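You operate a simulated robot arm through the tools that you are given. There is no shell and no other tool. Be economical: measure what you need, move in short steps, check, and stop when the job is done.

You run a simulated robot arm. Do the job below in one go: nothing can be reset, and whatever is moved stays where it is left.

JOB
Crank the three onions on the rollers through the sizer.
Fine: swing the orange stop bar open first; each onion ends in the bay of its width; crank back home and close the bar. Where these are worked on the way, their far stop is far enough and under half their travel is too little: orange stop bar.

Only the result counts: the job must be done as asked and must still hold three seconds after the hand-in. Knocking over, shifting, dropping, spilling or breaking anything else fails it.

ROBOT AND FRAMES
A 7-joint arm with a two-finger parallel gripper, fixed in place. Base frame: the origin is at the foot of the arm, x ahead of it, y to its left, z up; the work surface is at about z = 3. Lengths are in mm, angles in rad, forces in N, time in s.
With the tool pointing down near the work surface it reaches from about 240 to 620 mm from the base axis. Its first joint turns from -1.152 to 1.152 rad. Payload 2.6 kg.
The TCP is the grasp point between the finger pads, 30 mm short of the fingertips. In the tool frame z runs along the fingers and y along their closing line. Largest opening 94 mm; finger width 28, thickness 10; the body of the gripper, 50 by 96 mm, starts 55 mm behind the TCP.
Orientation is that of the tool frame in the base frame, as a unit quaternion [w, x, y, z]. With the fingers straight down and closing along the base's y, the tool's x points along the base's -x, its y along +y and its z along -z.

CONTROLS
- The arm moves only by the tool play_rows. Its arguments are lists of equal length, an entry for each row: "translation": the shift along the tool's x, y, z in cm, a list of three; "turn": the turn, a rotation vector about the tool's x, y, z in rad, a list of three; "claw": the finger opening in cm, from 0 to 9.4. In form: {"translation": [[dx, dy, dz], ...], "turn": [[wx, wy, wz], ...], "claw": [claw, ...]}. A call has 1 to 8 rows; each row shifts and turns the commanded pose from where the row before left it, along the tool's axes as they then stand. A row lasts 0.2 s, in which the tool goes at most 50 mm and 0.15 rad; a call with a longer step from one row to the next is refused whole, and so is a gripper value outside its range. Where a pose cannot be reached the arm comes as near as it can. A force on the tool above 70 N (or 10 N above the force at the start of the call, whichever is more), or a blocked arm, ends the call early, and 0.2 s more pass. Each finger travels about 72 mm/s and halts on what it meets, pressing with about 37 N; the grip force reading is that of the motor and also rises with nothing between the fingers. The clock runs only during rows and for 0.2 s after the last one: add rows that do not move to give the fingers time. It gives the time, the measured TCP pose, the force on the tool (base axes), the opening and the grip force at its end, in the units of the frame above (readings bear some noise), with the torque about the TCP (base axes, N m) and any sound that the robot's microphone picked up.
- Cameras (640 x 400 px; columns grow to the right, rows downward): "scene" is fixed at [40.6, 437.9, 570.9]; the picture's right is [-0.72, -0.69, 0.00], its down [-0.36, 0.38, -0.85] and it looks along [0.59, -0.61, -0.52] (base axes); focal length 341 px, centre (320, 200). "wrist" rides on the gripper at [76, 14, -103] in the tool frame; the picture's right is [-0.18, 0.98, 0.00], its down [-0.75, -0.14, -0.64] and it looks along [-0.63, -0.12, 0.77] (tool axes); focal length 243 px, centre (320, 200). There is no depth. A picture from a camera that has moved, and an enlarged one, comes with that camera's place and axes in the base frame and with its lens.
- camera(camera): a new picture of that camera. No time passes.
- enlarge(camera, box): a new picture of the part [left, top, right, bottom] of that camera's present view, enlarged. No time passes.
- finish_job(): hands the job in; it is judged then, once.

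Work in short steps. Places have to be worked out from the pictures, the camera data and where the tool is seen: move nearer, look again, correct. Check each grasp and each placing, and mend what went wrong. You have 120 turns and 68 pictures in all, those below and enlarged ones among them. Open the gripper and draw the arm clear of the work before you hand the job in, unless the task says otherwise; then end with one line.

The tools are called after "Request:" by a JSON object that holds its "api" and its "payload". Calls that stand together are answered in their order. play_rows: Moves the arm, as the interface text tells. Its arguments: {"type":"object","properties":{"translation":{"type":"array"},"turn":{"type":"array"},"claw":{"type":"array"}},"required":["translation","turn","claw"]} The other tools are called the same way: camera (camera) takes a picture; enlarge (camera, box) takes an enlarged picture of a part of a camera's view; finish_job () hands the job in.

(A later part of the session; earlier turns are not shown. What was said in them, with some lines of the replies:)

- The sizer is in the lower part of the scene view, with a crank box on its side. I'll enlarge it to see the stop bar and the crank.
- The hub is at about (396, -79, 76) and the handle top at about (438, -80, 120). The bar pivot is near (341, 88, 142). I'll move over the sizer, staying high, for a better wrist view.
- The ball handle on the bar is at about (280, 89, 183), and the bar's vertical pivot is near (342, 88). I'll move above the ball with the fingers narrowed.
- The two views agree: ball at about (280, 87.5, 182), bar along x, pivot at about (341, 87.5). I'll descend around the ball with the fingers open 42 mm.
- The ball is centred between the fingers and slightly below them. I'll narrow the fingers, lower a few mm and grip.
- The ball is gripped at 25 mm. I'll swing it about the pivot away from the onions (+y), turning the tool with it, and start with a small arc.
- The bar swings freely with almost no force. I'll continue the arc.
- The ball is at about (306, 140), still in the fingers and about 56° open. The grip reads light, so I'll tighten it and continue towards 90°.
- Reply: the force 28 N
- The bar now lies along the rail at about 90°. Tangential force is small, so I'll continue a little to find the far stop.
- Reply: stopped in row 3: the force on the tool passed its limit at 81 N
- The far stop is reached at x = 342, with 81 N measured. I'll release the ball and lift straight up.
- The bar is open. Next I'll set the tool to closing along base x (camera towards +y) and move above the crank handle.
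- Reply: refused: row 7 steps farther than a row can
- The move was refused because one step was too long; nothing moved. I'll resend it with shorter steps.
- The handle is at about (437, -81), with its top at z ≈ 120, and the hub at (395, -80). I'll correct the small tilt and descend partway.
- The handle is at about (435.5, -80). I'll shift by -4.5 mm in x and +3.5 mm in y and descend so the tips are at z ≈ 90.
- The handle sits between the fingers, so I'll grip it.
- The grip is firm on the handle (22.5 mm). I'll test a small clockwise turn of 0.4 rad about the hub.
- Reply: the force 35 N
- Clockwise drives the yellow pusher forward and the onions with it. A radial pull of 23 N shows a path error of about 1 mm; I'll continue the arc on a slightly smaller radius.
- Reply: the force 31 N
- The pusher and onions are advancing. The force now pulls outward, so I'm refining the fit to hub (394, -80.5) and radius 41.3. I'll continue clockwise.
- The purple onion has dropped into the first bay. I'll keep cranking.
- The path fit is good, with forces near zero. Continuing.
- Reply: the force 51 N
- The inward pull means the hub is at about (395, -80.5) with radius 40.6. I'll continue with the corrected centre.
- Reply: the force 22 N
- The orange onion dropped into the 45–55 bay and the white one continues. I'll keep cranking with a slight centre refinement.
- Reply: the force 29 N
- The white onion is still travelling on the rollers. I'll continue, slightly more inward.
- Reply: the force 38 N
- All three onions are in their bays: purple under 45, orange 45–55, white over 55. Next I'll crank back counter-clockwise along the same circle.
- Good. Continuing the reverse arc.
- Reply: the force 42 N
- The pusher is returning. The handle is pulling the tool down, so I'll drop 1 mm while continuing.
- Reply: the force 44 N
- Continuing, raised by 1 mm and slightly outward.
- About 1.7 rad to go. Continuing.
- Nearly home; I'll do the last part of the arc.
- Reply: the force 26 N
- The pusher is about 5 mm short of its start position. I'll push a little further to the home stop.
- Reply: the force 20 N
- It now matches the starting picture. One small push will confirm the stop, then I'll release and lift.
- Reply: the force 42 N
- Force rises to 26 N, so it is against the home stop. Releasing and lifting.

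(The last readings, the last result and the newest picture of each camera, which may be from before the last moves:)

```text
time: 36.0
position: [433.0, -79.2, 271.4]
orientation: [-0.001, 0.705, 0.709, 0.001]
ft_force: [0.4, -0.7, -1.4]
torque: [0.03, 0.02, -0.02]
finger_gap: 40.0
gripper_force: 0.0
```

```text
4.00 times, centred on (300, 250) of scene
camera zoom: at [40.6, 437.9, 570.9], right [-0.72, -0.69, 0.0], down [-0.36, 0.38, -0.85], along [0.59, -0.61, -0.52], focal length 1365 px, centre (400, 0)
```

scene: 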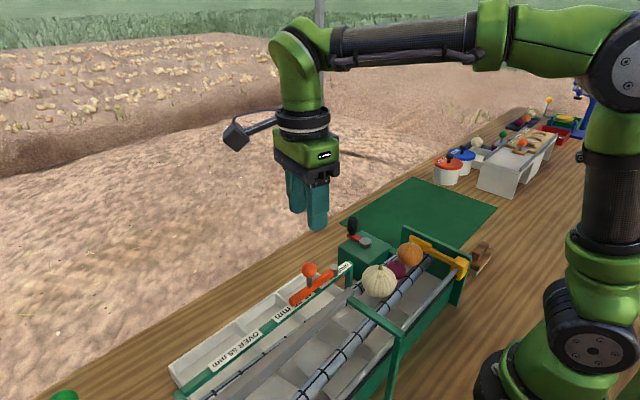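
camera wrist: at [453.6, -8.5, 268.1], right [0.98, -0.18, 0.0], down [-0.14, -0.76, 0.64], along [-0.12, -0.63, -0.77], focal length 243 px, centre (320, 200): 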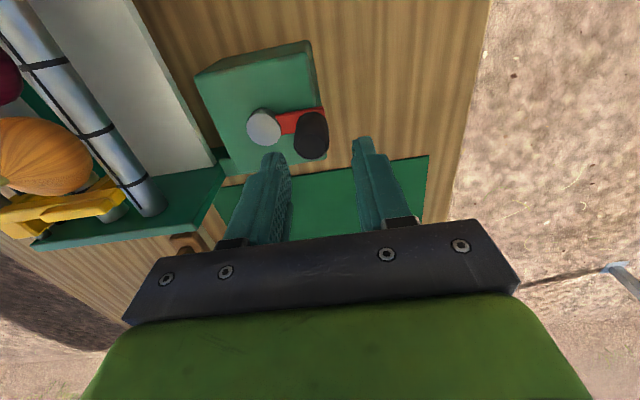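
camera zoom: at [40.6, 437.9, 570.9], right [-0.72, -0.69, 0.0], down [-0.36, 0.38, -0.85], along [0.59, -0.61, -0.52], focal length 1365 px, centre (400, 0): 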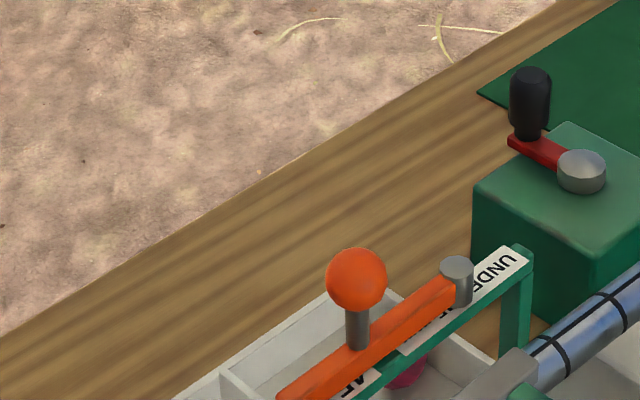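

The crank is home and matches the start. Now the bar: the ball is at about (343, 150, 181). I'll move above it.

Request:
{"api": "play_rows", "payload": {"translation": [[3.81, -1.5, 0], [3.81, -1.5, 0], [3.81, -1.5, 0], [3.81, -1.5, 0], [3.81, -1.5, 0], [3.81, -1.5, 0], [0, 0, 0]], "turn": [[0, 0, 0], [0, 0, 0], [0, 0, 0], [0, 0, 0], [0, 0, 0], [0, 0, 0], [0, 0, 0]], "claw": [4.2, 4.2, 4.2, 4.2, 4.2, 4.2, 4.2]}}

Request:
{"api": "enlarge", "payload": {"camera": "wrist", "box": [160, 0, 480, 200]}}

```text
time: 37.6
position: [345.2, 151.0, 274.5]
orientation: [-0.001, 0.706, 0.708, 0.001]
ft_force: [-0.3, 1.1, 0.8]
torque: [-0.01, 0.0, 0.02]
finger_gap: 42.0
gripper_force: 0.1
```

```text
2.00 times, centred on (320, 100) of wrist
camera zoom: at [358.6, 226.1, 377.5], right [0.98, -0.18, 0.0], down [-0.14, -0.76, 0.64], along [-0.12, -0.63, -0.77], focal length 485 px, centre (320, 400)
```

zoom: 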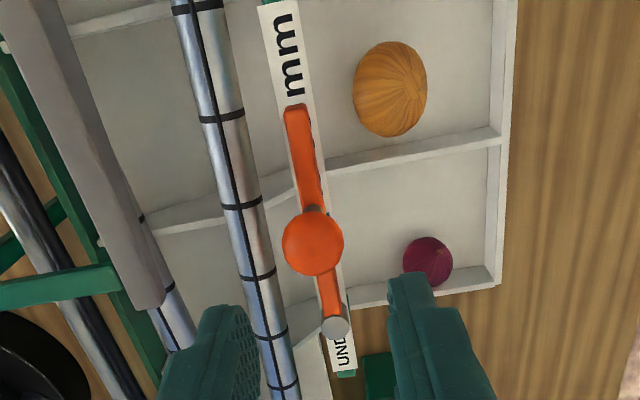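

The ball is at about (342, 150). I'll descend around it and grip.

Request:
{"api": "play_rows", "payload": {"translation": [[-0.1, -0.3, 2.5], [0, 0, 2.5], [0, 0, 2.35], [0, 0, 0], [0, 0, 0], [0, 0, 0], [0, 0, 0]], "turn": [[0, 0, 0], [0, 0, 0], [0, 0, 0], [0, 0, 0], [0, 0, 0], [0, 0, 0], [0, 0, 0]], "claw": [4.2, 4.2, 4.2, 4.2, 1.8, 1.8, 1.8]}}

Request:
{"api": "enlarge", "payload": {"camera": "scene", "box": [240, 200, 400, 300]}}

```text
time: 39.2
position: [342.5, 148.1, 198.2]
orientation: [0.0, 0.706, 0.708, 0.001]
ft_force: [0.7, 0.7, -4.6]
torque: [0.21, -0.02, 0.02]
finger_gap: 25.2
gripper_force: 45.0
```

```text
4.00 times, centred on (320, 250) of scene
camera zoom: at [40.6, 438.0, 570.9], right [-0.72, -0.69, 0.0], down [-0.36, 0.38, -0.85], along [0.59, -0.61, -0.52], focal length 1365 px, centre (320, 0)
```

zoom: 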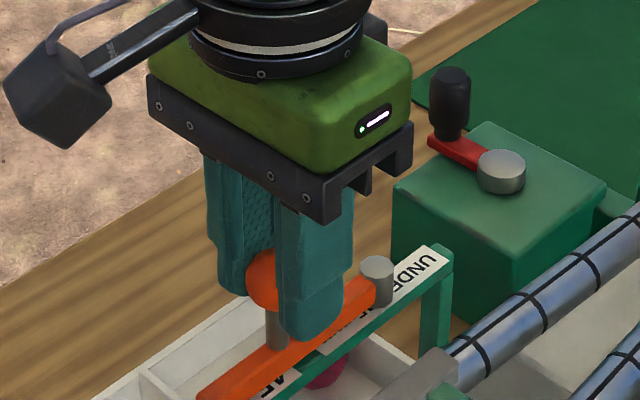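

Gripped at 25 mm. Swinging the bar back.

Request:
{"api": "play_rows", "payload": {"translation": [[-0.044, -0.73, 0], [-0.044, -0.73, 0], [-0.044, -0.73, 0], [-0.044, -0.73, 0], [-0.044, -0.73, 0], [-0.044, -0.73, 0], [0, 0, 0]], "turn": [[0, 0, -0.12], [0, 0, -0.12], [0, 0, -0.12], [0, 0, -0.12], [0, 0, -0.12], [0, 0, -0.12], [0, 0, 0]], "claw": [1.8, 1.8, 1.8, 1.8, 1.8, 1.8, 1.8]}}

```text
time: 40.8
position: [302.2, 133.8, 199.0]
orientation: [0.003, 0.41, 0.912, 0.002]
ft_force: [18.8, -16.5, 7.4]
torque: [0.15, -0.05, 0.13]
finger_gap: 24.6
gripper_force: 45.3
```

Inward pull of 25 N; I'll shift 1 mm inward and continue to the closed stop.

Request:
{"api": "play_rows", "payload": {"translation": [[-0.14, -0.72, 0], [-0.044, -0.72, 0], [-0.044, -0.72, 0], [-0.044, -0.72, 0], [-0.044, -0.72, 0], [-0.044, -0.72, 0], [0, 0, 0]], "turn": [[0, 0, -0.12], [0, 0, -0.12], [0, 0, -0.12], [0, 0, -0.12], [0, 0, -0.12], [0, 0, -0.12], [0, 0, 0]], "claw": [1.8, 1.8, 1.8, 1.8, 1.8, 1.8, 1.8]}}

Request:
{"api": "enlarge", "payload": {"camera": "scene", "box": [280, 200, 440, 300]}}

```text
time: 42.4
position: [281.6, 97.9, 197.4]
orientation: [0.002, 0.06, 0.998, 0.002]
ft_force: [24.2, -3.0, -7.9]
torque: [-0.14, -0.64, 0.1]
finger_gap: 25.3
gripper_force: 45.0
```

```text
4.00 times, centred on (360, 250) of scene
camera zoom: at [40.6, 438.0, 570.9], right [-0.72, -0.69, 0.0], down [-0.36, 0.38, -0.85], along [0.59, -0.61, -0.52], focal length 1365 px, centre (160, 0)
```

zoom: 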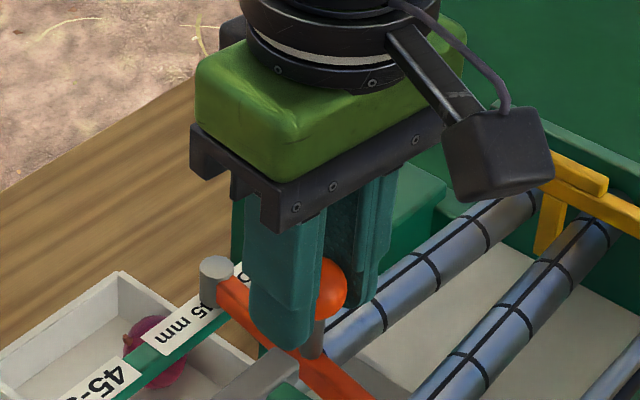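

About 9 mm remains to the original position (y ≈ 89). I'll continue until the stop.

Request:
{"api": "play_rows", "payload": {"translation": [[-0.1, -0.45, 0], [0, -0.45, 0], [0, -0.3, 0], [0, 0, 0]], "turn": [[0, 0, -0.07], [0, 0, -0.05], [0, 0, 0], [0, 0, 0]], "claw": [1.8, 1.8, 1.8, 1.8]}}

```text
time: 43.4
position: [280.3, 87.8, 199.5]
orientation: [-0.001, 0.003, 1.0, 0.003]
ft_force: [10.7, 22.1, -13.4]
torque: [0.24, 0.08, 0.16]
finger_gap: 24.8
gripper_force: 45.4
```

Force +22 N in y at the original position, so the bar is at its closed stop. Release and lift.

Request:
{"api": "play_rows", "payload": {"translation": [[0, 0.05, 0], [0, 0, 0], [0, 0, 0], [0, 0, -3], [0, 0, -4], [0, 0, -4], [0, 0, -4], [0, 0, 0]], "turn": [[0, 0, 0], [0, 0, 0], [0, 0, 0], [0, 0, 0], [0, 0, 0], [0, 0, 0], [0, 0, 0], [0, 0, 0]], "claw": [1.8, 4.5, 4.5, 4.5, 4.5, 4.5, 4.5, 4.5]}}

Request:
{"api": "camera", "payload": {"camera": "scene"}}

Request:
{"api": "enlarge", "payload": {"camera": "scene", "box": [160, 200, 480, 400]}}

Request:
{"api": "enlarge", "payload": {"camera": "scene", "box": [320, 200, 500, 312]}}

```text
time: 45.2
position: [283.1, 83.8, 348.4]
orientation: [0.001, 0.003, 1.0, 0.001]
ft_force: [-0.3, 0.1, 0.3]
torque: [-0.03, 0.04, 0.02]
finger_gap: 45.0
gripper_force: 0.0
```

```text
27 pictures are left
```

scene: 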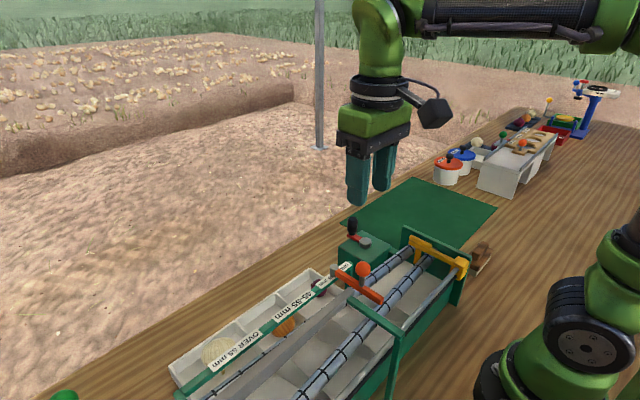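

```text
2.00 times, centred on (320, 300) of scene
camera zoom: at [40.6, 437.9, 570.9], right [-0.72, -0.69, 0.0], down [-0.36, 0.38, -0.85], along [0.59, -0.61, -0.52], focal length 683 px, centre (320, 0)
```

zoom: 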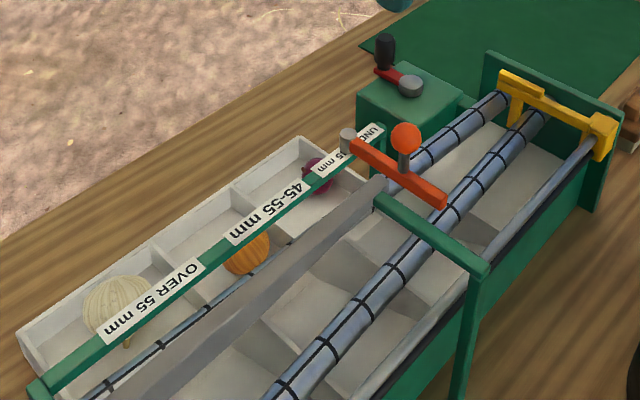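

```text
3.56 times, centred on (410, 256) of scene
camera zoom: at [40.6, 437.9, 570.9], right [-0.72, -0.69, 0.0], down [-0.36, 0.38, -0.85], along [0.59, -0.61, -0.52], focal length 1214 px, centre (0, 1)
```

zoom: 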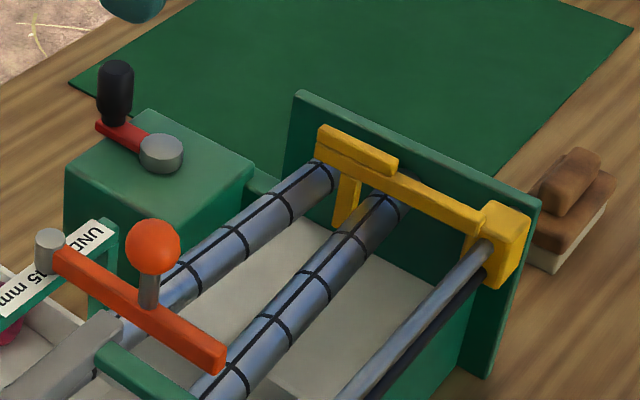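

The crank, pusher and bar all match the starting picture. Each onion sits in its own bay (purple under 45, orange 45–55, white over 55), and the arm is clear and open. Handing in.

Request:
{"api": "finish_job", "payload": {}}

```text
The job is handed in.
```

I cranked all three onions through the sizer: purple is in the under 45 bay, orange in 45–55 and white in over 55, with the crank back home, the orange stop bar closed and the arm clear.
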